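You operate a simulated robot arm through the tools that you are given. There is no shell and no other tool.

You are at the controls of a simulated robot arm. One attempt, no reset.

TASK
Brush sealant over the hatch cover and lay the blue gasket on it.
Fine: brush back, tin shut. Set down upright: round brush. A coat counts when it lies all over at full strength: go over it till it gets no stronger.

Only the result counts: the job must be done as asked and must still hold three seconds after the hand-in. Knocking over, shifting, dropping, spilling or breaking anything else fails it. Lids that push on must go on centred and level and be pressed home; caps that screw on are set level and turned clockwise until they are tight.

THE ROBOT
A 6-joint arm with a two-finger gripper, fixed in place. Base frame: the origin is on the floor under the middle of its stand, x ahead of it, y to its left, z up; the work surface is at about z = 0.82. Units: m, degrees, N and s.
It reaches about 1.572 m from its shoulder. Its first joint turns from -166.0 to 166.0 degrees. Payload 2.45 kg.
The tool frame sits at the grasp point between the pads (the TCP): z along the fingers, y along the line on which they close. The tips reach 0.02 m beyond it. The gripper opens to 0.14 m; its body begins 0.168 m behind the TCP.
Orientation is that of the tool frame in the base frame, as a unit quaternion [w, x, y, z]. With the fingers straight down and closing along the base's y, the tool's x points along the base's -x, its y along +y and its z along -z.

THE INTERFACE
- The arm moves only by the tool nudge_tool. Its argument "rows" is a list that holds one entry, the list of rows, each a list of 7 numbers: the shift along the tool's x, y, z in cm, then the turn, a rotation vector about the tool's x, y, z in degrees, then the finger opening in cm, from 0 to 14. In form: [[[x, y, z, wx, wy, wz, grip], ...]]. A call has 1 to 20 rows; each row shifts and turns the commanded pose from where the row before left it, along the tool's axes as they then stand. Rows are played at 5 a second. More than 0.05 m and 8.6 degrees between two rows, or a gripper value outside its range, and nothing of the call is played. A pose out of reach is approached as far as the arm can. The call stops where the force on the tool passes 60 N (or 10 N more than at its start, if that is more) or the arm is blocked; 0.2 s more then pass. The fingers move at their own pace (about 0.045 m/s each) and stop on an object; they squeeze with about 42 N. The grip force told is the motor's: it shows also when the fingers shut on nothing. Time passes only in rows, and 0.2 s behind the last, so rows that do not move let the fingers close. The reply holds the time, the measured pose of the TCP, the force on the tool along the base axes, the opening and the grip force, in the units named above and with some noise, with the torque about the TCP (base axes, N m) and any sound that the robot's microphone picked up.
- Cameras (640 x 400 px; columns grow to the right, rows downward): "scene" is fixed at [0.0417, -0.6638, 1.5698]; the picture's right is [0.80, -0.60, 0.00], its down [-0.22, -0.30, -0.93] and it looks along [0.55, 0.75, -0.37] (base axes); focal length 320 px, centre (320, 200). "wrist" rides on the gripper at [0.078, 0.011, -0.209] in the tool frame; the picture's right is [-0.14, 0.99, 0.00], its down [-0.92, -0.13, -0.37] and it looks along [-0.36, -0.05, 0.93] (tool axes); focal length 280 px, centre (320, 200). There is no depth. A picture from a camera that has moved, and an enlarged one, comes with that camera's place and axes in the base frame and with its lens. The place of the scene camera against the robot may be out by one fixed shift of up to 0.025 m in any direction.
- capture(camera): a new picture of that camera. No time passes.
- close_up(camera, box): a new picture of the part [left, top, right, bottom] of that camera's present view, enlarged. No time passes.
- job_done(): hands the job in; it is judged then, once.

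Nothing tells you positions but the pictures and the camera data. Unless the task says otherwise, let go and move clear before handing in.

The tools are called after ">>>" as a command line: name --argument value ..., lists and objects as JSON in quotes. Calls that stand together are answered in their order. nudge_tool: Moves the arm, as the interface text tells. Its arguments: {"type":"object","properties":{"rows":{"type":"array","items":{"type":"array","items":{"type":"array","items":{"type":"number"}}}}},"required":["rows"]} The other tools are called the same way: capture (camera) takes a picture; close_up (camera, box) takes an enlarged picture of a part of a camera's view; job_done () hands the job in.

At the start:

```text
time_s: 0.0
tcp_pos: [0.6646, 0.1849, 1.2088]
tcp_rot: [0.0, 0.0, 1.0, 0.001]
force: [-0.2, 0.3, 0.4]
torque: [-0.03, -0.01, -0.04]
opening: 0.14
grasp_force: 0.0
```

scene: 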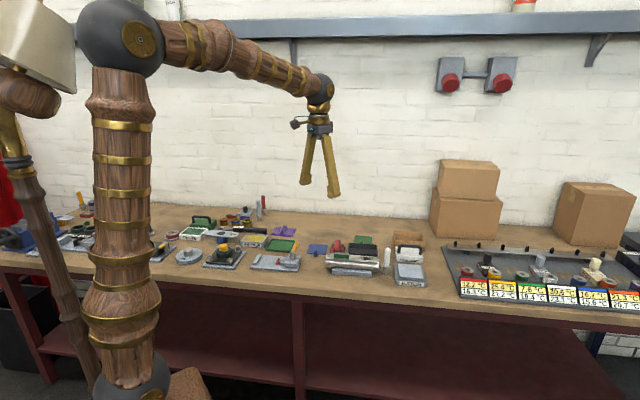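
wrist: 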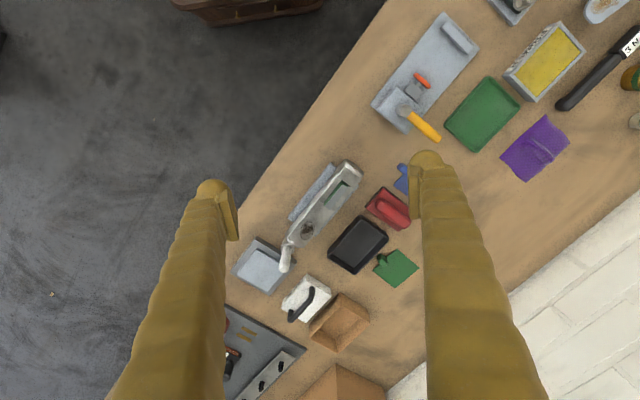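

The bench is crowded with many small items, so I'll enlarge parts of the view to find the sealant tin, the round brush, the hatch cover and the blue gasket.

>>> close_up --camera "scene" --box '[140, 190, 300, 290]'

>>> close_up --camera "scene" --box '[290, 200, 450, 300]'

>>> close_up --camera "scene" --box '[0, 180, 160, 280]'

>>> close_up --camera "scene" --box '[430, 220, 640, 320]'

>>> close_up --camera "wrist" --box '[340, 0, 640, 190]'

```text
4.00 times, centred on (220, 240) of scene
camera zoom: at [0.0417, -0.6638, 1.5698], right [0.8, -0.6, 0.0], down [-0.22, -0.3, -0.93], along [0.55, 0.75, -0.37], focal length 1281 px, centre (720, 40)
```

zoom: 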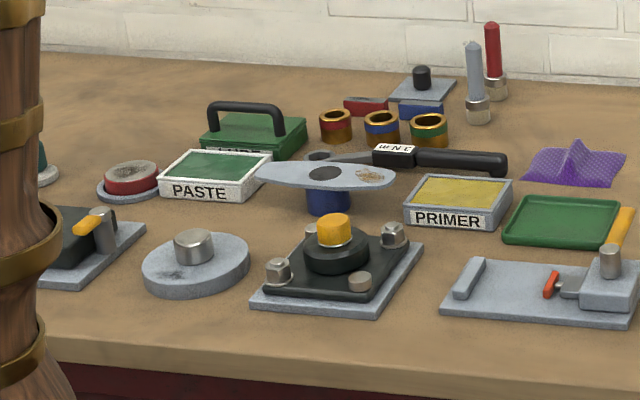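

```text
4.00 times, centred on (370, 250) of scene
camera zoom: at [0.0417, -0.6638, 1.5698], right [0.8, -0.6, 0.0], down [-0.22, -0.3, -0.93], along [0.55, 0.75, -0.37], focal length 1281 px, centre (120, 0)
```

zoom: 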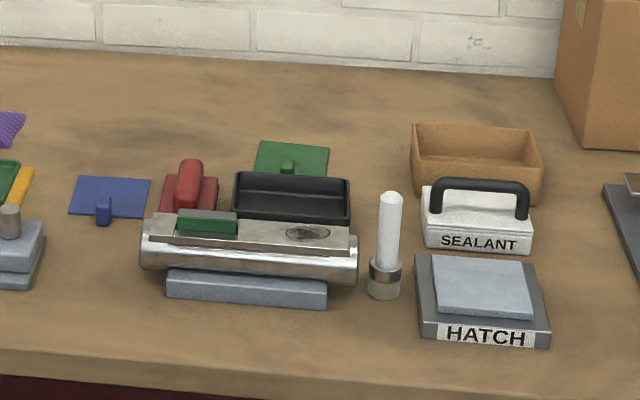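

```text
4.00 times, centred on (80, 230) of scene
camera zoom: at [0.0417, -0.6638, 1.5698], right [0.8, -0.6, 0.0], down [-0.22, -0.3, -0.93], along [0.55, 0.75, -0.37], focal length 1281 px, centre (1280, 80)
```

zoom: 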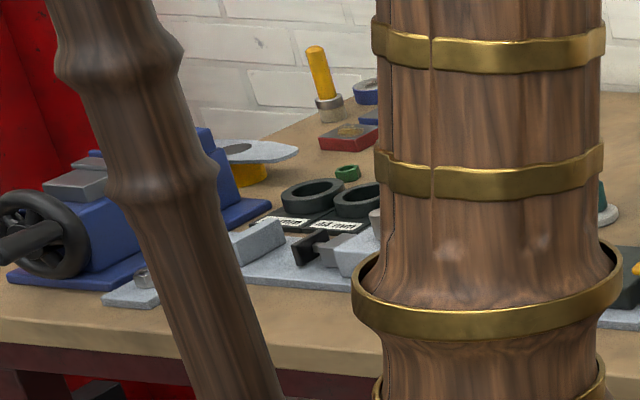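

```text
3.05 times, centred on (535, 270) of scene
camera zoom: at [0.0417, -0.6638, 1.5698], right [0.8, -0.6, 0.0], down [-0.22, -0.3, -0.93], along [0.55, 0.75, -0.37], focal length 976 px, centre (-335, -13)
```

zoom: 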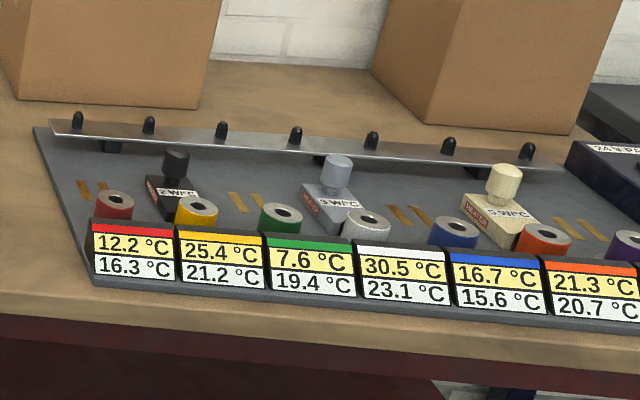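

```text
2.11 times, centred on (490, 95) of wrist
camera zoom: at [0.5854, 0.1965, 1.4179], right [0.14, 0.99, 0.0], down [0.92, -0.13, 0.37], along [0.37, -0.05, -0.93], focal length 590 px, centre (-38, 421)
```

zoom: 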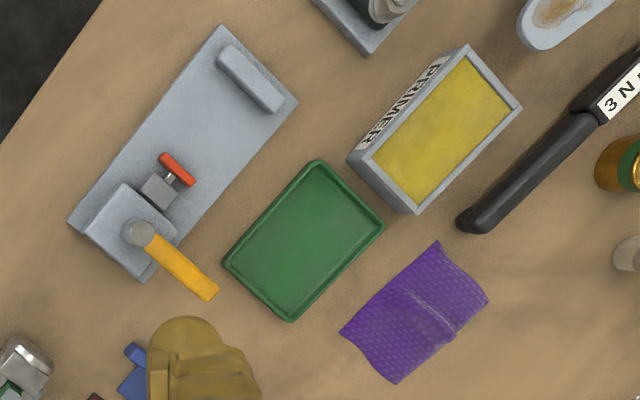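

>>> close_up --camera "scene" --box '[375, 225, 439, 289]'

>>> close_up --camera "scene" --box '[300, 225, 390, 281]'

>>> close_up --camera "wrist" --box '[220, 140, 440, 280]'

>>> close_up --camera "wrist" --box '[220, 220, 420, 345]'

>>> close_up --camera "scene" --box '[210, 190, 280, 234]'

```text
6.25 times, centred on (407, 257) of scene
camera zoom: at [0.0417, -0.6638, 1.5698], right [0.8, -0.6, 0.0], down [-0.22, -0.3, -0.93], along [0.55, 0.75, -0.37], focal length 2001 px, centre (-224, -156)
```

zoom: 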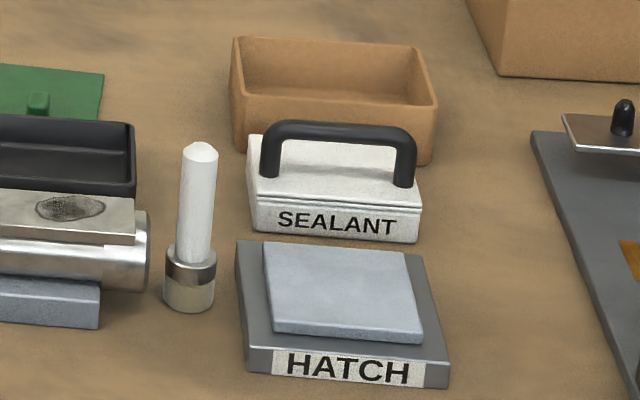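

```text
7.11 times, centred on (345, 253) of scene
camera zoom: at [0.0417, -0.6638, 1.5698], right [0.8, -0.6, 0.0], down [-0.22, -0.3, -0.93], along [0.55, 0.75, -0.37], focal length 2277 px, centre (142, -177)
```

zoom: 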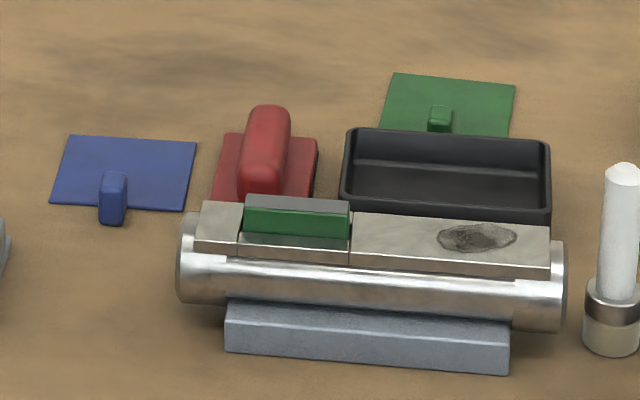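

```text
2.86 times, centred on (330, 210) of wrist
camera zoom: at [0.5854, 0.1965, 1.4179], right [0.14, 0.99, 0.0], down [0.92, -0.13, 0.37], along [0.37, -0.05, -0.93], focal length 801 px, centre (291, 171)
```

zoom: 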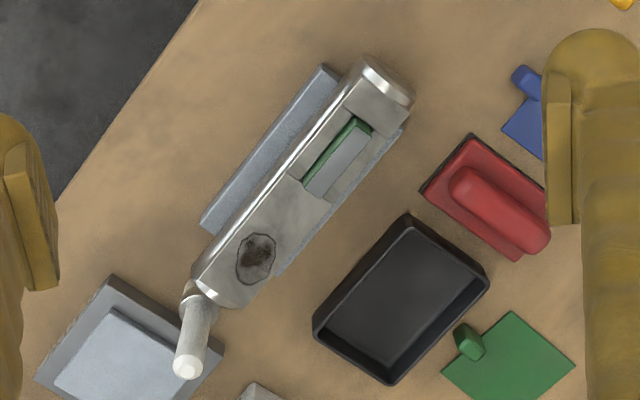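

```text
3.20 times, centred on (320, 282) of wrist
camera zoom: at [0.5854, 0.1965, 1.4179], right [0.14, 0.99, 0.0], down [0.92, -0.13, 0.37], along [0.37, -0.05, -0.93], focal length 897 px, centre (320, -64)
```

zoom: 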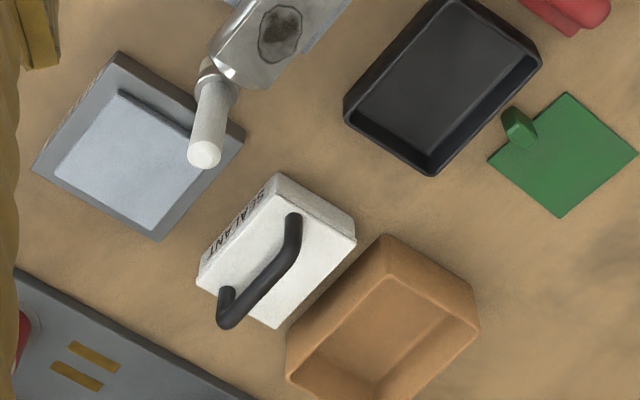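

```text
9.09 times, centred on (245, 212) of scene
camera zoom: at [0.0417, -0.6638, 1.5698], right [0.8, -0.6, 0.0], down [-0.22, -0.3, -0.93], along [0.55, 0.75, -0.37], focal length 2910 px, centre (1002, 91)
```

zoom: 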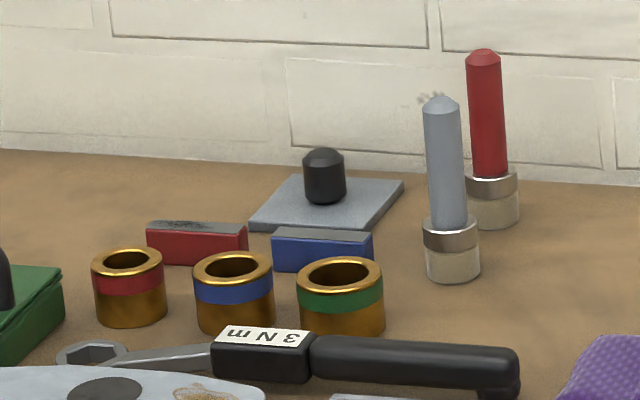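

The SEALANT tin (white, with black lid handle), the HATCH block, the white round brush and the blue gasket sheet are all near the middle-right of the bench. I'll move the wrist camera above them for accurate positions.

>>> nudge_tool --rows '[[[-3.17, -2.25, 1, 0, 0, 0, 14], [-3.17, -2.25, 1, 0, 0, 0, 14], [-3.17, -2.25, 1, 0, 0, 0, 14], [-3.17, -2.25, 1, 0, 0, 0, 14], [-3.17, -2.25, 1, 0, 0, 0, 14], [-3.17, -2.25, 1, 0, 0, 0, 14], [0, 0, 0, 0, 0, 0, 14], [0, 0, 0, 0, 0, 0, 14]]]'

>>> capture --camera "wrist"

>>> capture --camera "scene"

```text
time_s: 1.8
tcp_pos: [0.8541, 0.052, 1.1503]
tcp_rot: [0.0, 0.0, 1.0, 0.0]
force: [-0.6, -0.1, 0.7]
torque: [-0.03, -0.01, -0.01]
opening: 0.1398
grasp_force: 0.0
```

```text
taken
camera wrist: at [0.7763, 0.0638, 1.3586], right [0.14, 0.99, 0.0], down [0.92, -0.13, 0.37], along [0.37, -0.05, -0.93], focal length 280 px, centre (320, 200)
```

wrist: 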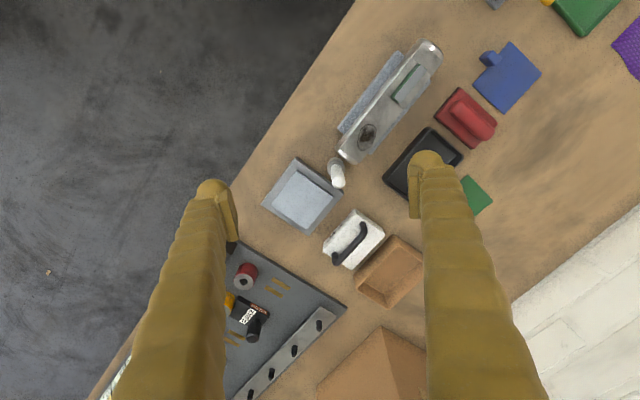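

```text
taken
```

scene: 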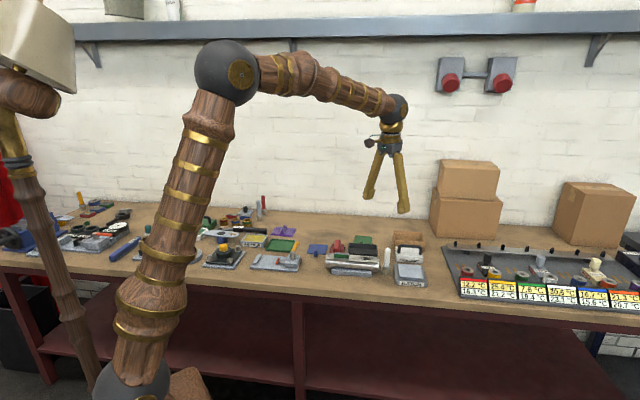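

>>> close_up --camera "wrist" --box '[250, 140, 410, 240]'

>>> close_up --camera "wrist" --box '[310, 180, 450, 320]'

>>> close_up --camera "wrist" --box '[400, 20, 560, 160]'

>>> close_up --camera "scene" --box '[370, 225, 450, 295]'

```text
4.00 times, centred on (330, 190) of wrist
camera zoom: at [0.7763, 0.0638, 1.3586], right [0.14, 0.99, 0.0], down [0.92, -0.13, 0.37], along [0.37, -0.05, -0.93], focal length 1122 px, centre (280, 240)
```

zoom: 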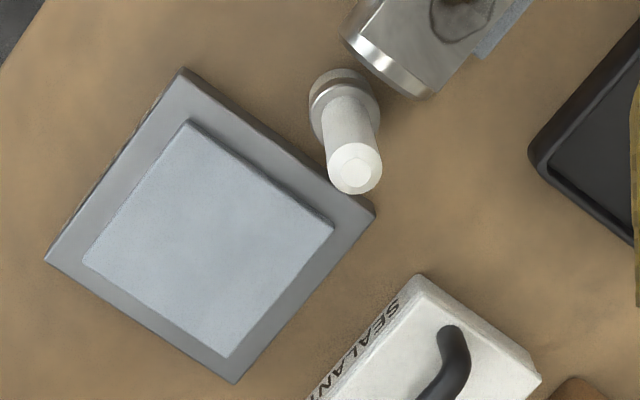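

```text
2.86 times, centred on (380, 250) of wrist
camera zoom: at [0.7763, 0.0638, 1.3586], right [0.14, 0.99, 0.0], down [0.92, -0.13, 0.37], along [0.37, -0.05, -0.93], focal length 801 px, centre (149, 57)
```

zoom: 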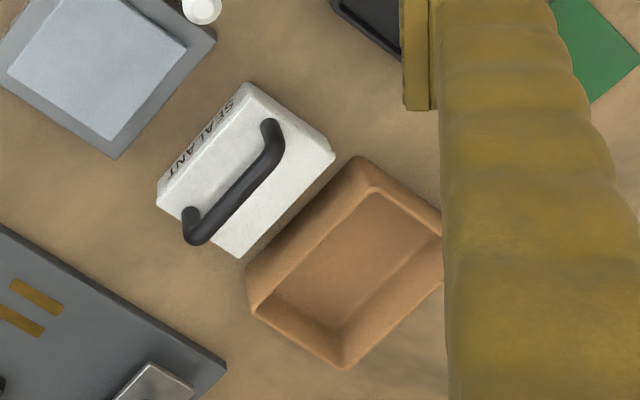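

```text
2.86 times, centred on (480, 90) of wrist
camera zoom: at [0.7763, 0.0638, 1.3586], right [0.14, 0.99, 0.0], down [0.92, -0.13, 0.37], along [0.37, -0.05, -0.93], focal length 801 px, centre (-137, 514)
```

zoom: 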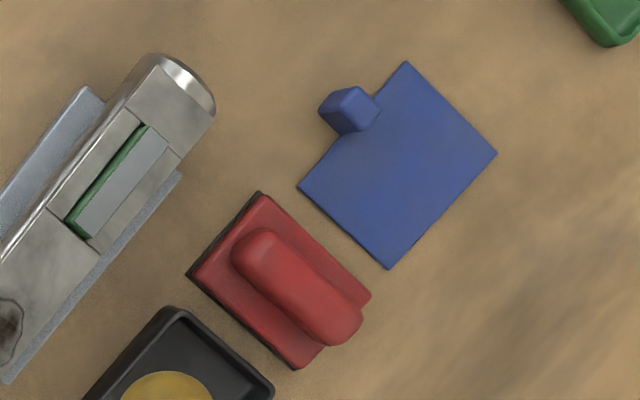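

```text
5.71 times, centred on (410, 260) of scene
camera zoom: at [0.0417, -0.6638, 1.5698], right [0.8, -0.6, 0.0], down [-0.22, -0.3, -0.93], along [0.55, 0.75, -0.37], focal length 1829 px, centre (-194, -143)
```

zoom: 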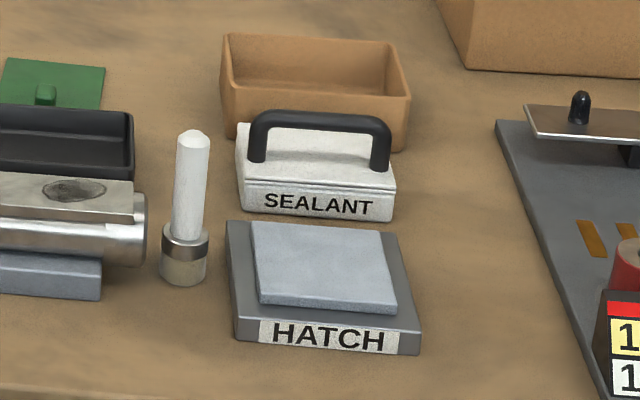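

>>> nudge_tool --rows '[[[-2.92, 0.16, 2.0, 0, 0, 7.5, 14], [0, 0, 0, 0, 0, 7.5, 14], [0, 0, 0, 0, 0, 7.5, 14], [0, 0, 0, 0, 0, 7.5, 14], [0, 0, 0, 0, 0, 7.5, 14], [0, 0, 0, 0, 0, 7.5, 14], [0, 0, 0, 0, 0, 0, 14], [0, 0, 0, 0, 0, 0, 14]]]'

>>> capture --camera "wrist"

```text
time_s: 3.6
tcp_pos: [0.8834, 0.0518, 1.1296]
tcp_rot: [0.0, 0.383, 0.924, 0.0]
force: [0.0, 0.9, 0.5]
torque: [-0.02, -0.02, -0.01]
opening: 0.1401
grasp_force: 0.0
```

```text
taken
camera wrist: at [0.8353, 0.1154, 1.3382], right [0.8, 0.6, 0.0], down [0.56, -0.74, 0.37], along [0.22, -0.29, -0.93], focal length 280 px, centre (320, 200)
```

wrist: 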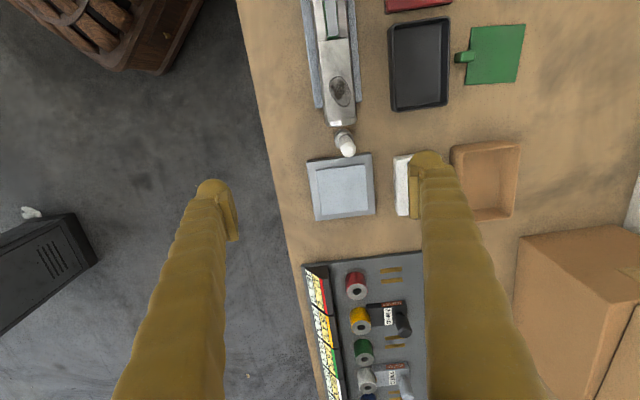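

>>> nudge_tool --rows '[[[-1, 3.1, 2, 0, 0, 0, 14], [-1, 3.1, 2, 0, 0, 0, 14], [-1, 3.1, 2, 0, 0, 0, 14], [-1, 3.1, 2, 0, 0, 0, 14], [0, 0, 0, 0, 0, 0, 14], [0, 0, 0, 0, 0, 0, 14]]]'

>>> capture --camera "wrist"

>>> close_up --camera "wrist" --box '[230, 130, 420, 250]'

```text
time_s: 5.0
tcp_pos: [1.0001, 0.1115, 1.0486]
tcp_rot: [0.0, 0.383, 0.924, 0.001]
force: [0.3, -0.3, -0.9]
torque: [-0.01, 0.0, 0.01]
opening: 0.14
grasp_force: 0.0
```

```text
taken
camera wrist: at [0.9525, 0.1751, 1.2566], right [0.8, 0.6, 0.0], down [0.56, -0.74, 0.37], along [0.22, -0.29, -0.93], focal length 280 px, centre (320, 200)
```

wrist: 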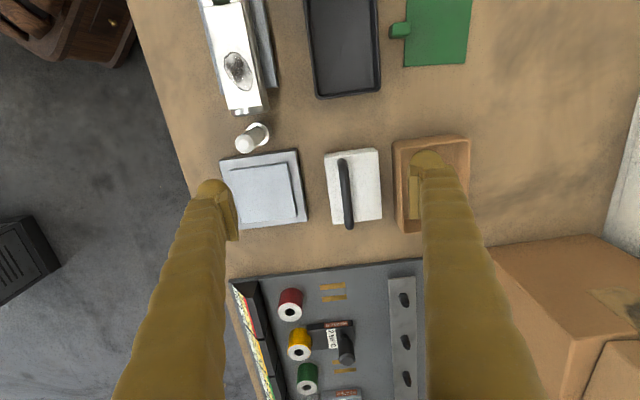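

```text
3.33 times, centred on (325, 190) of wrist
camera zoom: at [0.9525, 0.1751, 1.2566], right [0.8, 0.6, 0.0], down [0.56, -0.74, 0.37], along [0.22, -0.29, -0.93], focal length 935 px, centre (303, 233)
```

zoom: 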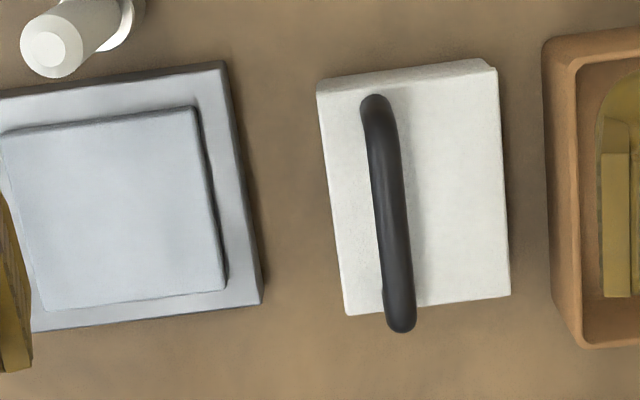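

>>> close_up --camera "scene" --box '[385, 228, 433, 258]'

>>> close_up --camera "wrist" --box '[310, 140, 400, 240]'

>>> close_up --camera "wrist" --box '[210, 100, 320, 240]'

```text
13.33 times, centred on (409, 243) of scene
camera zoom: at [0.0417, -0.6638, 1.5698], right [0.8, -0.6, 0.0], down [-0.22, -0.3, -0.93], along [0.55, 0.75, -0.37], focal length 4268 px, centre (-867, -373)
```

zoom: 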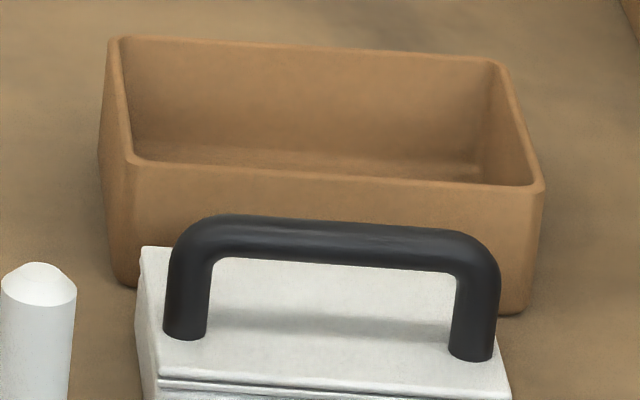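

```text
4.00 times, centred on (355, 190) of wrist
camera zoom: at [0.9525, 0.1751, 1.2566], right [0.8, 0.6, 0.0], down [0.56, -0.74, 0.37], along [0.22, -0.29, -0.93], focal length 1122 px, centre (180, 240)
```

zoom: 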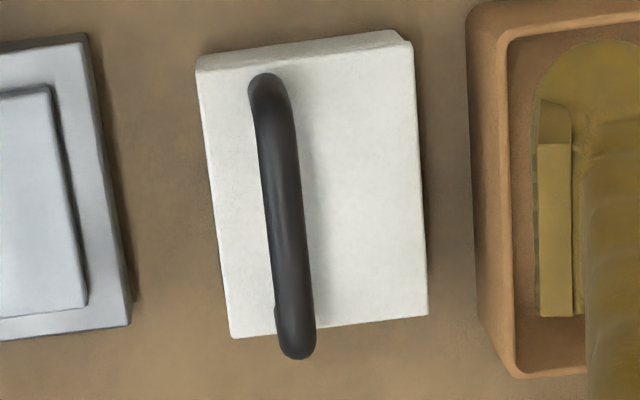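

```text
2.86 times, centred on (265, 170) of wrist
camera zoom: at [0.9525, 0.1751, 1.2566], right [0.8, 0.6, 0.0], down [0.56, -0.74, 0.37], along [0.22, -0.29, -0.93], focal length 801 px, centre (477, 286)
```

zoom: 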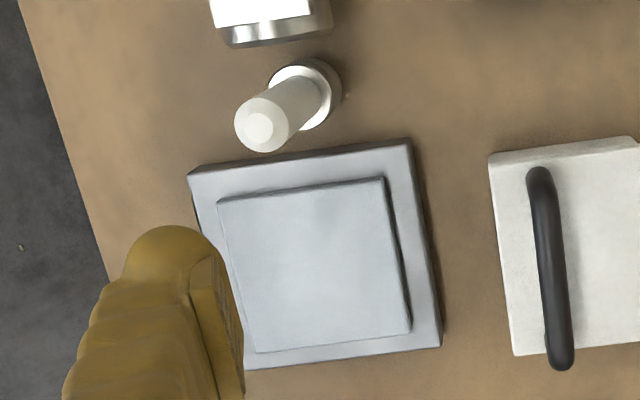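

The sealant lid's bar handle runs along the bench, close to the lid's front side, with its top at about z = 0.886. I'll line the fingers up above it and check before going down.

>>> nudge_tool --rows '[[[-2.27, 0.94, 1.5, 0, 0, 0, 6], [-2.27, 0.94, 1.5, 0, 0, 0, 6], [-2.27, 0.94, 1.5, 0, 0, 0, 6], [0, 0, 1.5, 0, 0, 0, 6], [0, 0, 1.5, 0, 0, 0, 6], [0, 0, 0, 0, 0, 0, 6], [0, 0, 0, 0, 0, 0, 6]]]'

>>> capture --camera "wrist"

>>> close_up --camera "scene" --box '[360, 200, 460, 300]'

```text
time_s: 6.6
tcp_pos: [1.0691, 0.0835, 0.9738]
tcp_rot: [0.0, 0.382, 0.924, 0.001]
force: [0.0, -0.3, -0.9]
torque: [0.0, -0.01, 0.02]
opening: 0.0598
grasp_force: 0.0
```

```text
taken
camera wrist: at [1.0205, 0.1472, 1.1824], right [0.8, 0.6, 0.0], down [0.56, -0.74, 0.37], along [0.22, -0.29, -0.93], focal length 280 px, centre (320, 200)
```

wrist: 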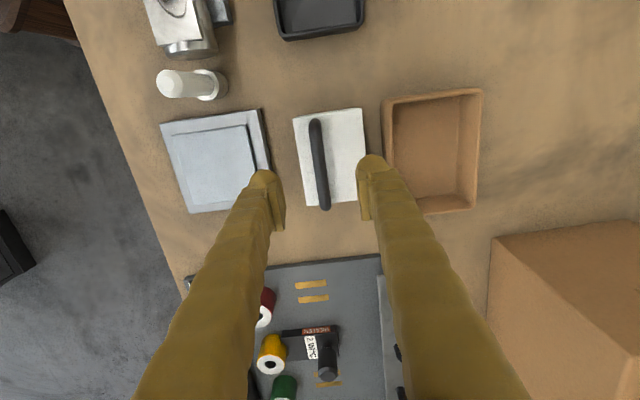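

```text
4.00 times, centred on (410, 250) of scene
camera zoom: at [0.0417, -0.6638, 1.5698], right [0.8, -0.6, 0.0], down [-0.22, -0.3, -0.93], along [0.55, 0.75, -0.37], focal length 1281 px, centre (-40, 0)
```

zoom: 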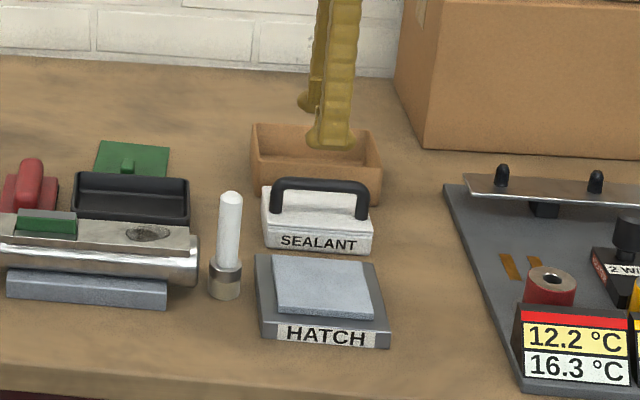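

>>> nudge_tool --rows '[[[0.1, -0.05, 1.5, 0, 0, 0, 6], [0.1, -0.05, 1.5, 0, 0, 0, 6], [0.1, -0.05, 1.5, 0, 0, 0, 6], [0, 0, 0, 0, 0, 0, 6]]]'

>>> close_up --camera "wrist" --box '[240, 100, 420, 240]'

>>> close_up --camera "scene" --box '[380, 215, 440, 265]'

```text
time_s: 7.6
tcp_pos: [1.0657, 0.0857, 0.9288]
tcp_rot: [0.0, 0.382, 0.924, 0.001]
force: [-0.1, 0.2, 0.0]
torque: [-0.01, 0.06, -0.02]
opening: 0.0599
grasp_force: 0.1
```

```text
2.86 times, centred on (330, 170) of wrist
camera zoom: at [1.017, 0.1486, 1.1385], right [0.8, 0.6, 0.0], down [0.56, -0.74, 0.37], along [0.22, -0.29, -0.93], focal length 801 px, centre (291, 286)
```

zoom: 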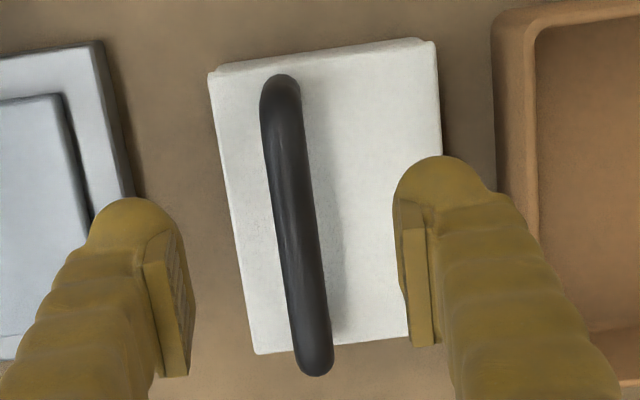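

```text
8.00 times, centred on (410, 240) of scene
camera zoom: at [0.0417, -0.6638, 1.5698], right [0.8, -0.6, 0.0], down [-0.22, -0.3, -0.93], along [0.55, 0.75, -0.37], focal length 2561 px, centre (-400, -120)
```

zoom: 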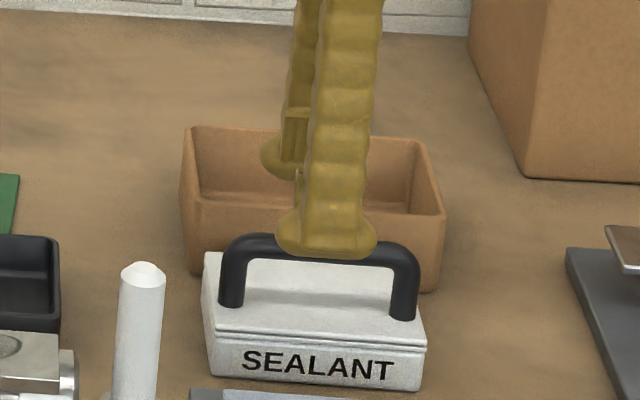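

>>> nudge_tool --rows '[[[0, 0.1, 1.2, 0, 0, 0, 6], [0, 0, 1.2, 0, 0, 0, 6], [0, 0, 1.2, 0, 0, 0, 6], [0, 0, 1.0, 0, 0, 0, 6], [0, 0, 0, 0, 0, 0, 6]]]'

>>> close_up --camera "wrist" --box '[240, 100, 420, 240]'

>>> close_up --camera "scene" --box '[380, 215, 440, 265]'

```text
time_s: 8.8
tcp_pos: [1.0647, 0.0852, 0.8825]
tcp_rot: [0.0, 0.382, 0.924, 0.001]
force: [-0.2, 0.4, -0.8]
torque: [0.04, 0.0, -0.01]
opening: 0.0602
grasp_force: 0.0
```

```text
2.86 times, centred on (330, 170) of wrist
camera zoom: at [1.017, 0.1487, 1.0918], right [0.8, 0.6, 0.0], down [0.56, -0.74, 0.37], along [0.22, -0.29, -0.93], focal length 801 px, centre (291, 286)
```

zoom: 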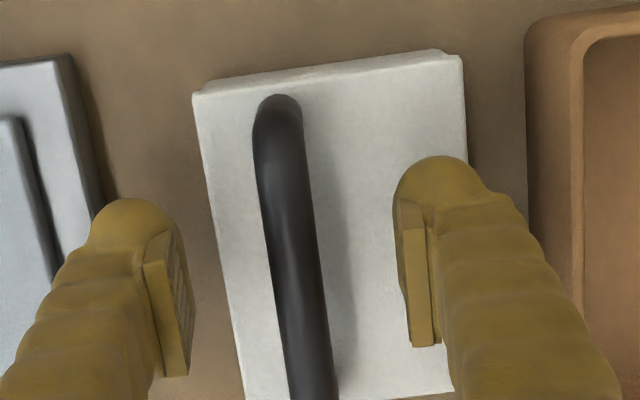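

```text
8.00 times, centred on (410, 240) of scene
camera zoom: at [0.0417, -0.6638, 1.5698], right [0.8, -0.6, 0.0], down [-0.22, -0.3, -0.93], along [0.55, 0.75, -0.37], focal length 2561 px, centre (-400, -120)
```

zoom: 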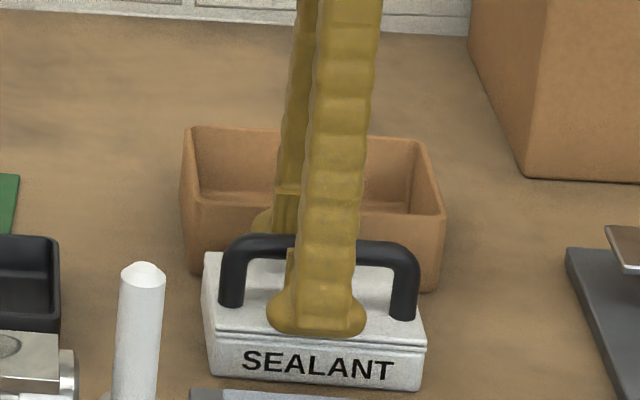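

>>> nudge_tool --rows '[[[0, 0, 0, 0, 0, 0, 3], [0, 0, 0, 0, 0, 0, 3], [0, 0, 0, 0, 0, 0, 3]]]'

>>> close_up --camera "wrist" --box '[240, 100, 420, 240]'

```text
time_s: 9.6
tcp_pos: [1.0663, 0.0856, 0.8829]
tcp_rot: [0.0, 0.382, 0.924, 0.002]
force: [-0.5, 0.6, 0.3]
torque: [0.02, 0.04, -0.01]
opening: 0.0301
grasp_force: 0.0
```

```text
2.86 times, centred on (330, 170) of wrist
camera zoom: at [1.017, 0.1487, 1.0919], right [0.8, 0.6, 0.0], down [0.56, -0.74, 0.37], along [0.22, -0.29, -0.93], focal length 801 px, centre (291, 286)
```

zoom: 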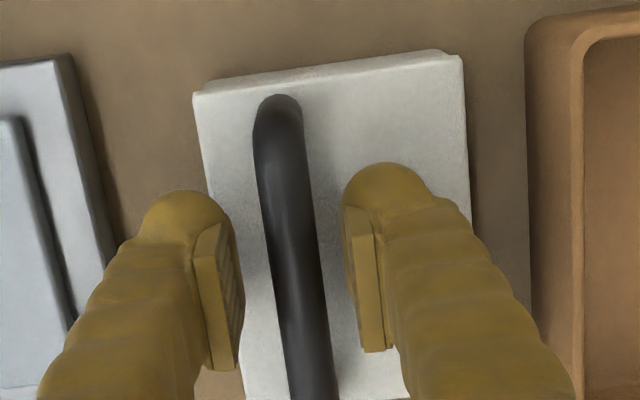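

>>> nudge_tool --rows '[[[0, 0, 0, 0, 0, 0, 0], [0, 0, 0, 0, 0, 0, 0], [0, 0, 0, 0, 0, 0, 0], [0, 0, 0, 0, 0, 0, 0]]]'

```text
time_s: 10.6
tcp_pos: [1.0661, 0.0861, 0.8843]
tcp_rot: [0.001, 0.382, 0.924, 0.001]
force: [37.2, 22.1, -8.4]
torque: [-0.15, 0.17, -0.13]
opening: 0.0088
grasp_force: 36.3
```

>>> close_up --camera "wrist" --box '[240, 100, 420, 240]'

>>> close_up --camera "scene" --box '[380, 215, 440, 265]'

```text
2.86 times, centred on (330, 170) of wrist
camera zoom: at [1.0176, 0.1497, 1.0918], right [0.8, 0.6, 0.0], down [0.56, -0.74, 0.37], along [0.23, -0.29, -0.93], focal length 801 px, centre (291, 286)
```

zoom: 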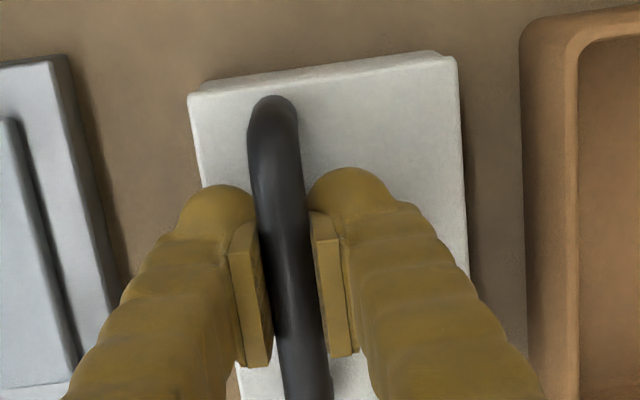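

```text
8.00 times, centred on (410, 240) of scene
camera zoom: at [0.0417, -0.6638, 1.5698], right [0.8, -0.6, 0.0], down [-0.22, -0.3, -0.93], along [0.55, 0.75, -0.37], focal length 2561 px, centre (-400, -120)
```

zoom: 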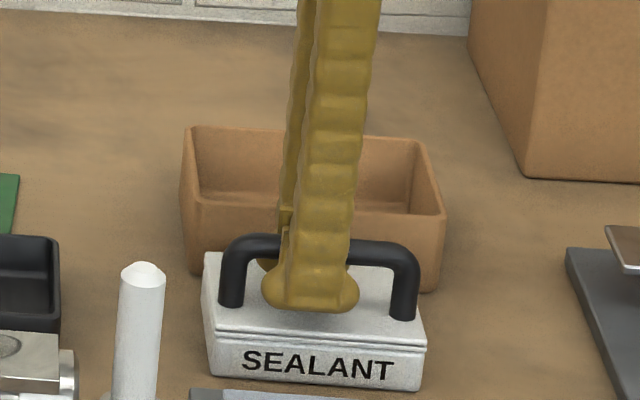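

>>> nudge_tool --rows '[[[0, 0.1, 0, 0, 0, 0, 0], [0, 0, 0, 0, 0, 0, 0]]]'

```text
time_s: 11.2
tcp_pos: [1.0658, 0.087, 0.8817]
tcp_rot: [0.0, 0.383, 0.924, 0.001]
force: [27.3, 20.2, -2.9]
torque: [-0.14, 0.16, -0.04]
opening: 0.0088
grasp_force: 36.4
```

>>> nudge_tool --rows '[[[0, 0.15, 0, 0, 0, 0, 0], [0, 0.1, 0, 0, 0, 0, 0], [0, 0, 0, 0, 0, 0, 0]]]'

```text
time_s: 12.0
tcp_pos: [1.0661, 0.0867, 0.883]
tcp_rot: [-0.001, 0.383, 0.924, 0.0]
force: [-18.4, -6.2, 6.1]
torque: [0.23, 0.31, -0.03]
opening: 0.0087
grasp_force: 36.6
```

>>> nudge_tool --rows '[[[0, -0.08, 0, 0, 0, 0, 0], [0, 0, 0, 0, 0, 0, 0]]]'

```text
time_s: 12.6
tcp_pos: [1.067, 0.0861, 0.8842]
tcp_rot: [0.0, 0.383, 0.924, 0.001]
force: [-27.2, -1.8, 11.5]
torque: [0.13, 0.12, -0.1]
opening: 0.0086
grasp_force: 36.4
```

>>> nudge_tool --rows '[[[0, 0, -0.15, 0, 0, 0, 0], [0, 0, -0.15, 0, 0, 0, 0], [0, 0, 0, 0, 0, 0, 0]]]'

>>> close_up --camera "scene" --box '[380, 215, 440, 265]'

```text
time_s: 13.4
tcp_pos: [1.0666, 0.0871, 0.8852]
tcp_rot: [0.0, 0.382, 0.924, 0.001]
force: [13.1, 15.1, -17.5]
torque: [-0.18, 0.06, -0.18]
opening: 0.0086
grasp_force: 36.7
```

```text
8.00 times, centred on (410, 240) of scene
camera zoom: at [0.0417, -0.6638, 1.5698], right [0.8, -0.6, 0.0], down [-0.22, -0.3, -0.93], along [0.55, 0.75, -0.37], focal length 2561 px, centre (-400, -120)
```

zoom: 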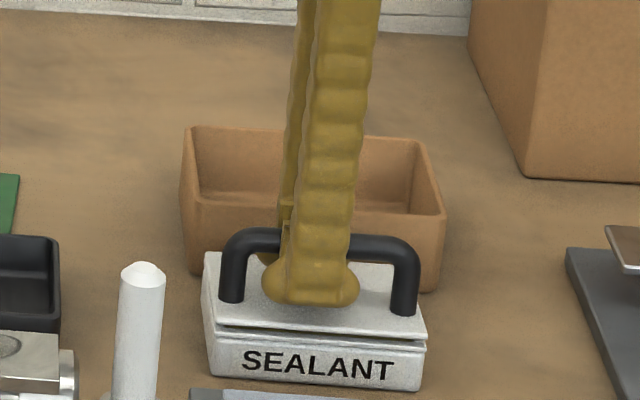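

>>> nudge_tool --rows '[[[0, 0, -0.2, 0, 0, 0, 0], [0, 0, -0.2, 0, 0, 0, 0], [0, 0, -0.2, 0, 0, 0, 0], [0, 0, 0, 0, 0, 0, 0]]]'

>>> close_up --camera "scene" --box '[380, 215, 440, 265]'

```text
time_s: 14.4
tcp_pos: [1.068, 0.088, 0.8914]
tcp_rot: [0.0, 0.382, 0.924, 0.001]
force: [23.3, 33.3, -31.6]
torque: [-0.11, 0.12, -0.11]
opening: 0.0097
grasp_force: 37.1
```

```text
8.00 times, centred on (410, 240) of scene
camera zoom: at [0.0417, -0.6638, 1.5698], right [0.8, -0.6, 0.0], down [-0.22, -0.3, -0.93], along [0.55, 0.75, -0.37], focal length 2561 px, centre (-400, -120)
```

zoom: 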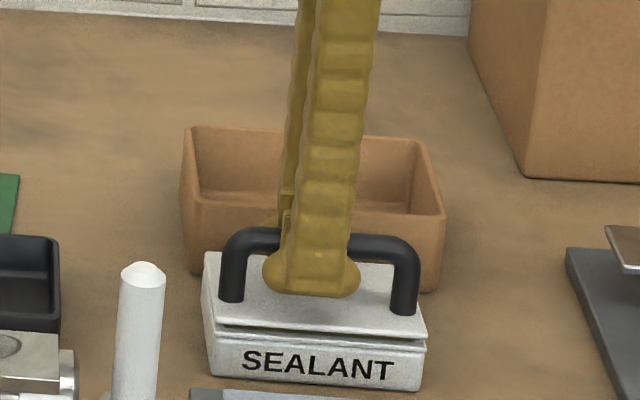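

>>> nudge_tool --rows '[[[0, 0.15, 0, 0, 0, 0, 0], [0, 0, 0, 0, 0, 0, 0]]]'

>>> close_up --camera "scene" --box '[390, 230, 430, 262]'

>>> close_up --camera "wrist" --box '[240, 100, 420, 240]'

```text
time_s: 15.0
tcp_pos: [1.068, 0.0883, 0.8922]
tcp_rot: [0.0, 0.382, 0.924, 0.0]
force: [9.1, 26.2, -23.7]
torque: [0.17, 0.26, -0.14]
opening: 0.0093
grasp_force: 36.6
```

```text
12.50 times, centred on (410, 246) of scene
camera zoom: at [0.0417, -0.6638, 1.5698], right [0.8, -0.6, 0.0], down [-0.22, -0.3, -0.93], along [0.55, 0.75, -0.37], focal length 4002 px, centre (-805, -375)
```

zoom: 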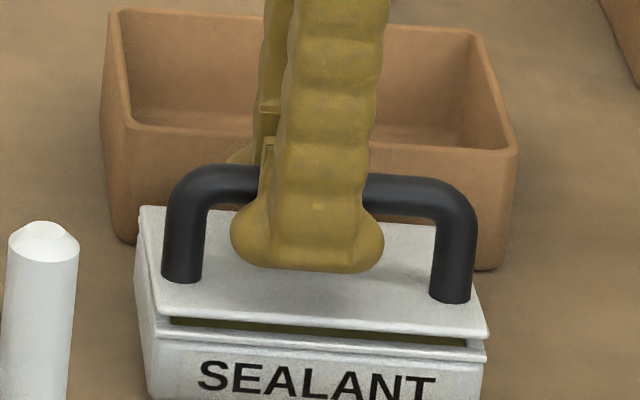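

```text
2.86 times, centred on (330, 170) of wrist
camera zoom: at [1.02, 0.1517, 1.1016], right [0.8, 0.6, 0.0], down [0.56, -0.74, 0.37], along [0.22, -0.29, -0.93], focal length 801 px, centre (291, 286)
```

zoom: 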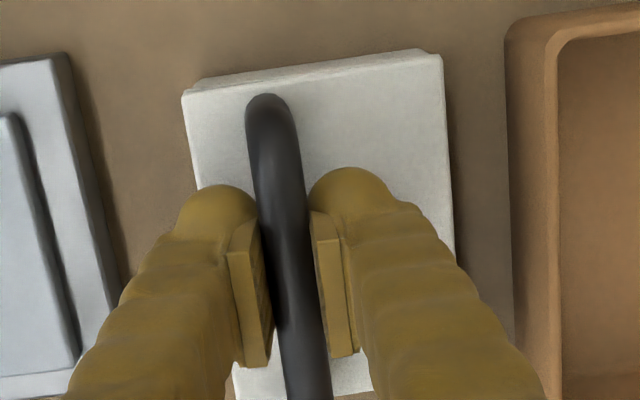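

>>> nudge_tool --rows '[[[0, 0.13, -0.15, 1.5, 0, 0, 0], [0, 0.13, -0.15, 1.5, 0, 0, 0], [0, 0, 0, 0, 0, 0, 0]]]'

>>> close_up --camera "scene" --box '[390, 230, 430, 262]'

```text
time_s: 15.8
tcp_pos: [1.0698, 0.0903, 0.895]
tcp_rot: [-0.01, 0.382, 0.924, -0.025]
force: [-6.3, 22.9, -10.8]
torque: [0.11, 0.2, -0.16]
opening: 0.0093
grasp_force: 36.8
```

```text
12.50 times, centred on (410, 246) of scene
camera zoom: at [0.0417, -0.6638, 1.5698], right [0.8, -0.6, 0.0], down [-0.22, -0.3, -0.93], along [0.55, 0.75, -0.37], focal length 4002 px, centre (-805, -375)
```

zoom: 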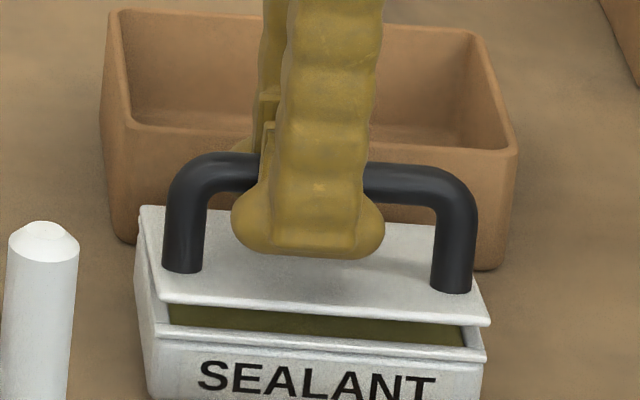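

>>> nudge_tool --rows '[[[0, 0.13, -0.15, 1.5, 0, 0, 0], [0, 0.13, -0.15, 1.5, 0, 0, 0], [0, 0, 0, 0, 0, 0, 0]]]'

>>> close_up --camera "scene" --box '[390, 230, 430, 262]'

```text
time_s: 16.6
tcp_pos: [1.0721, 0.0931, 0.8985]
tcp_rot: [-0.018, 0.381, 0.923, -0.048]
force: [-17.4, 14.9, 3.3]
torque: [-0.01, -0.01, -0.21]
opening: 0.0093
grasp_force: 36.9
```

```text
12.50 times, centred on (410, 246) of scene
camera zoom: at [0.0417, -0.6638, 1.5698], right [0.8, -0.6, 0.0], down [-0.22, -0.3, -0.93], along [0.55, 0.75, -0.37], focal length 4002 px, centre (-805, -375)
```

zoom: 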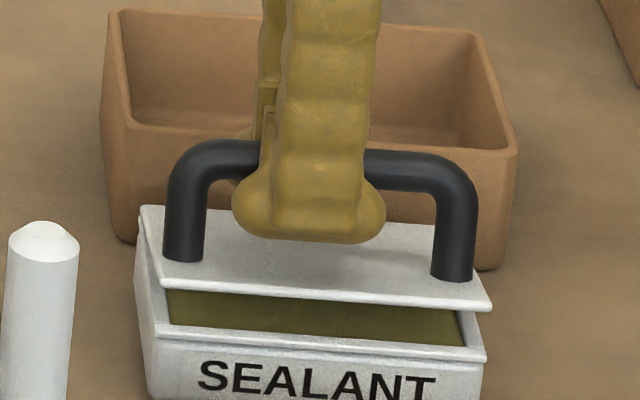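

>>> nudge_tool --rows '[[[0.08, -0.02, -0.2, 0, 0, 0, 0], [0.05, -0.02, -0.2, 0, 0, 0, 0], [0, -0.02, -0.2, 0, 0, 0, 0], [0, 0, 0, 0, 0, 0, 0]]]'

>>> close_up --camera "scene" --box '[390, 230, 430, 262]'

```text
time_s: 17.7
tcp_pos: [1.0735, 0.0937, 0.9023]
tcp_rot: [-0.019, 0.382, 0.923, -0.047]
force: [12.0, 1.4, -11.9]
torque: [-0.07, -0.03, -0.2]
opening: 0.0095
grasp_force: 36.9
stopped in row 4: the force on the tool passed its limit at 61 N (the readings are from after the stop); the commanded pose is now the measured one
```

```text
12.50 times, centred on (410, 246) of scene
camera zoom: at [0.0417, -0.6638, 1.5698], right [0.8, -0.6, 0.0], down [-0.22, -0.3, -0.93], along [0.55, 0.75, -0.37], focal length 4002 px, centre (-805, -375)
```

zoom: 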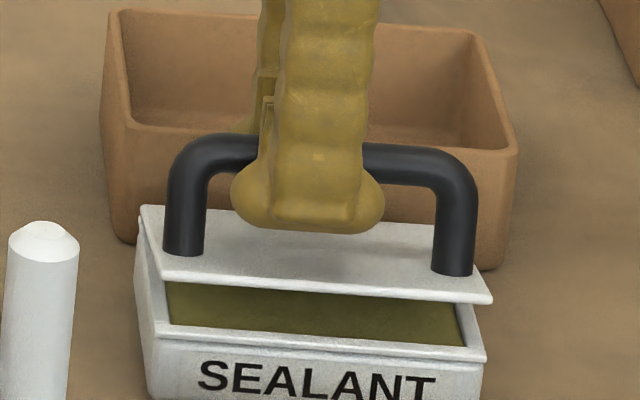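

The sealant lid stays down at its back edge while the front rises, so it looks hinged at the back. I'll loosen the grip a little to see whether the lid holds its angle by itself.

>>> nudge_tool --rows '[[[0, 0, 0, 0, 0, 0, 1.6], [0, 0, 0, 0, 0, 0, 1.6], [0, 0, 0, 0, 0, 0, 1.6]]]'

>>> close_up --camera "scene" --box '[390, 230, 430, 262]'

>>> close_up --camera "wrist" --box '[240, 60, 420, 240]'

```text
time_s: 18.5
tcp_pos: [1.0726, 0.0938, 0.9029]
tcp_rot: [-0.019, 0.382, 0.923, -0.047]
force: [0.1, -0.4, -0.9]
torque: [0.01, 0.04, 0.01]
opening: 0.0159
grasp_force: 0.1
```

```text
12.50 times, centred on (410, 246) of scene
camera zoom: at [0.0417, -0.6638, 1.5698], right [0.8, -0.6, 0.0], down [-0.22, -0.3, -0.93], along [0.55, 0.75, -0.37], focal length 4002 px, centre (-805, -375)
```

zoom: 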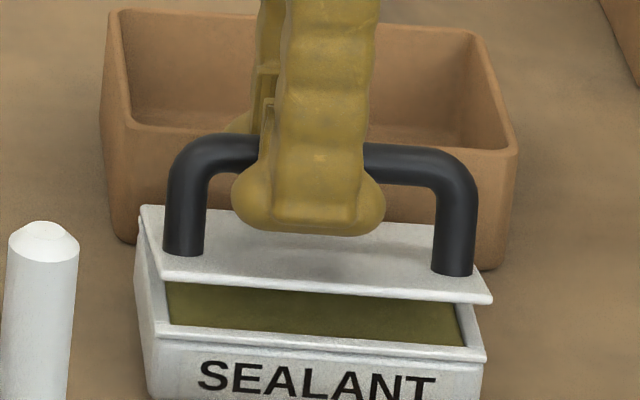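

```text
2.22 times, centred on (330, 150) of wrist
camera zoom: at [1.0395, 0.1722, 1.1096], right [0.79, 0.6, -0.1], down [0.59, -0.71, 0.38], along [0.16, -0.36, -0.92], focal length 623 px, centre (298, 311)
```

zoom: 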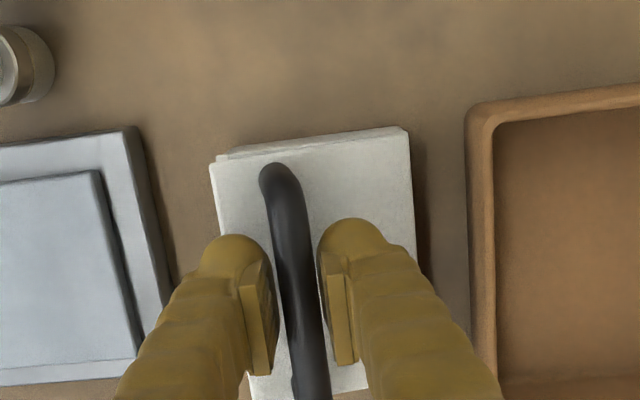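

The lid stays where I left it, so the hinge holds by friction. I'll grip the bar again and swing the lid open along its arc, tilting the tool with it.

>>> nudge_tool --rows '[[[0, 0, 0, 0, 0, 0, 0], [0, 0, 0, 0, 0, 0, 0], [0, 0.36, -0.34, 2.4, 0, 0, 0], [0, 0.37, -0.33, 2.4, 0, 0, 0], [0, 0.38, -0.32, 2.4, 0, 0, 0], [0, 0.385, -0.31, 2.4, 0, 0, 0], [0, 0, 0, 0, 0, 0, 0]]]'

>>> close_up --camera "scene" --box '[385, 222, 435, 262]'

```text
time_s: 20.1
tcp_pos: [1.0851, 0.105, 0.9135]
tcp_rot: [-0.05, 0.379, 0.916, -0.125]
force: [-0.9, 5.0, -1.5]
torque: [0.09, -0.01, -0.41]
opening: 0.0096
grasp_force: 36.9
```

```text
10.00 times, centred on (410, 242) of scene
camera zoom: at [0.0417, -0.6638, 1.5698], right [0.8, -0.6, 0.0], down [-0.22, -0.3, -0.93], along [0.55, 0.75, -0.37], focal length 3201 px, centre (-580, -220)
```

zoom: 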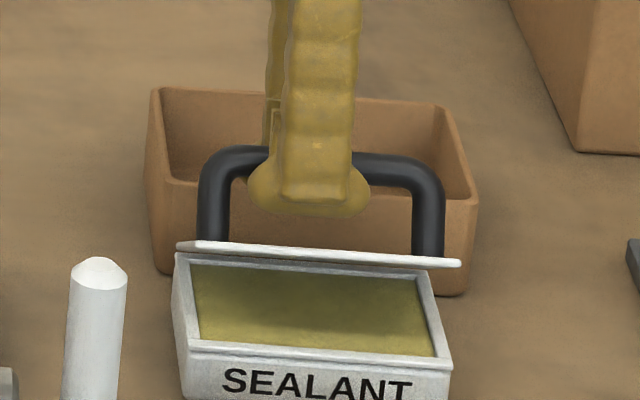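

>>> nudge_tool --rows '[[[0, 0.396, -0.3, 2.4, 0, 0, 0], [0, 0.403, -0.29, 2.4, 0, 0, 0], [0, 0.412, -0.279, 2.4, 0, 0, 0], [0, 0.418, -0.27, 2.4, 0, 0, 0], [0, 0, 0, 0, 0, 0, 0]]]'

>>> close_up --camera "scene" --box '[385, 222, 435, 262]'

```text
time_s: 21.3
tcp_pos: [1.0984, 0.1194, 0.9186]
tcp_rot: [-0.082, 0.373, 0.902, -0.201]
force: [-10.2, 11.4, 3.9]
torque: [-0.28, -0.44, -0.44]
opening: 0.0095
grasp_force: 37.0
```

```text
10.00 times, centred on (410, 242) of scene
camera zoom: at [0.0417, -0.6638, 1.5698], right [0.8, -0.6, 0.0], down [-0.22, -0.3, -0.93], along [0.55, 0.75, -0.37], focal length 3201 px, centre (-580, -220)
```

zoom: 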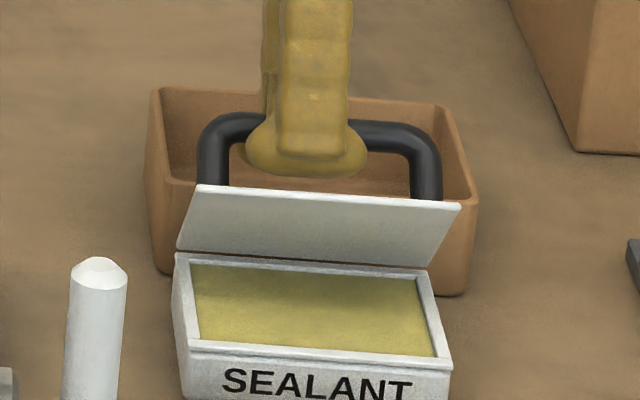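

>>> nudge_tool --rows '[[[0.05, 0.427, -0.258, 2.4, 0, 0, 0], [0.05, 0.433, -0.247, 2.4, 0, 0, 0], [0, 0.441, -0.236, 2.4, 0, 0, 0], [0, 0.446, -0.225, 2.4, 0, 0, 0], [0, 0, 0, 0, 0, 0, 0]]]'

>>> close_up --camera "scene" --box '[385, 222, 435, 262]'

>>> capture --camera "scene"

>>> capture --camera "wrist"

```text
time_s: 22.5
tcp_pos: [1.0842, 0.1246, 0.9113]
tcp_rot: [-0.111, 0.365, 0.883, -0.275]
force: [23.9, -37.4, 26.7]
torque: [0.23, 0.37, 0.4]
opening: 0.0093
grasp_force: 37.1
out of reach, approached as far as the arm can: row 3, 4
```

```text
10.00 times, centred on (410, 242) of scene
camera zoom: at [0.0417, -0.6638, 1.5698], right [0.8, -0.6, 0.0], down [-0.22, -0.3, -0.93], along [0.55, 0.75, -0.37], focal length 3201 px, centre (-580, -220)
```

zoom: 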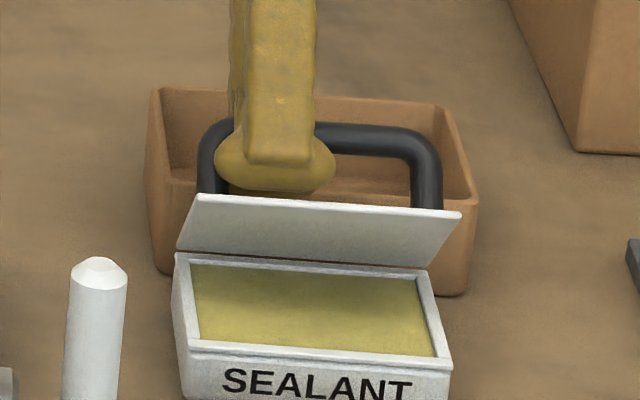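

```text
taken
```

scene: 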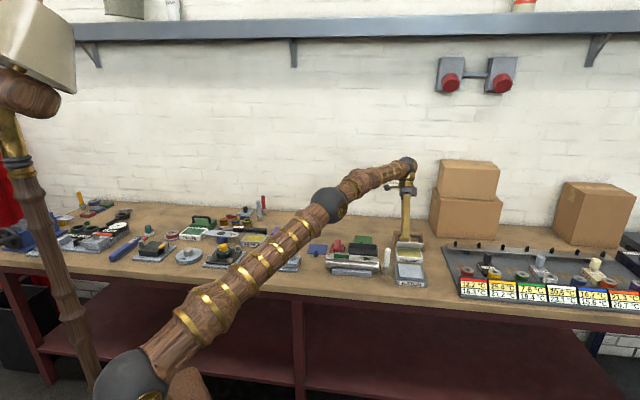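

```text
taken
camera wrist: at [1.1177, 0.2708, 1.0777], right [0.68, 0.48, -0.56], down [0.72, -0.58, 0.38], along [-0.14, -0.66, -0.74], focal length 280 px, centre (320, 200)
```

wrist: 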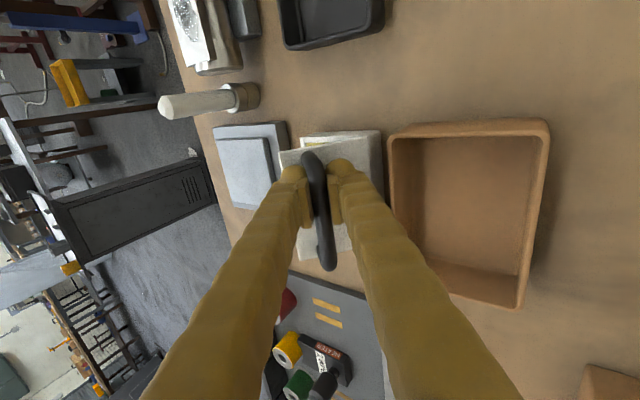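

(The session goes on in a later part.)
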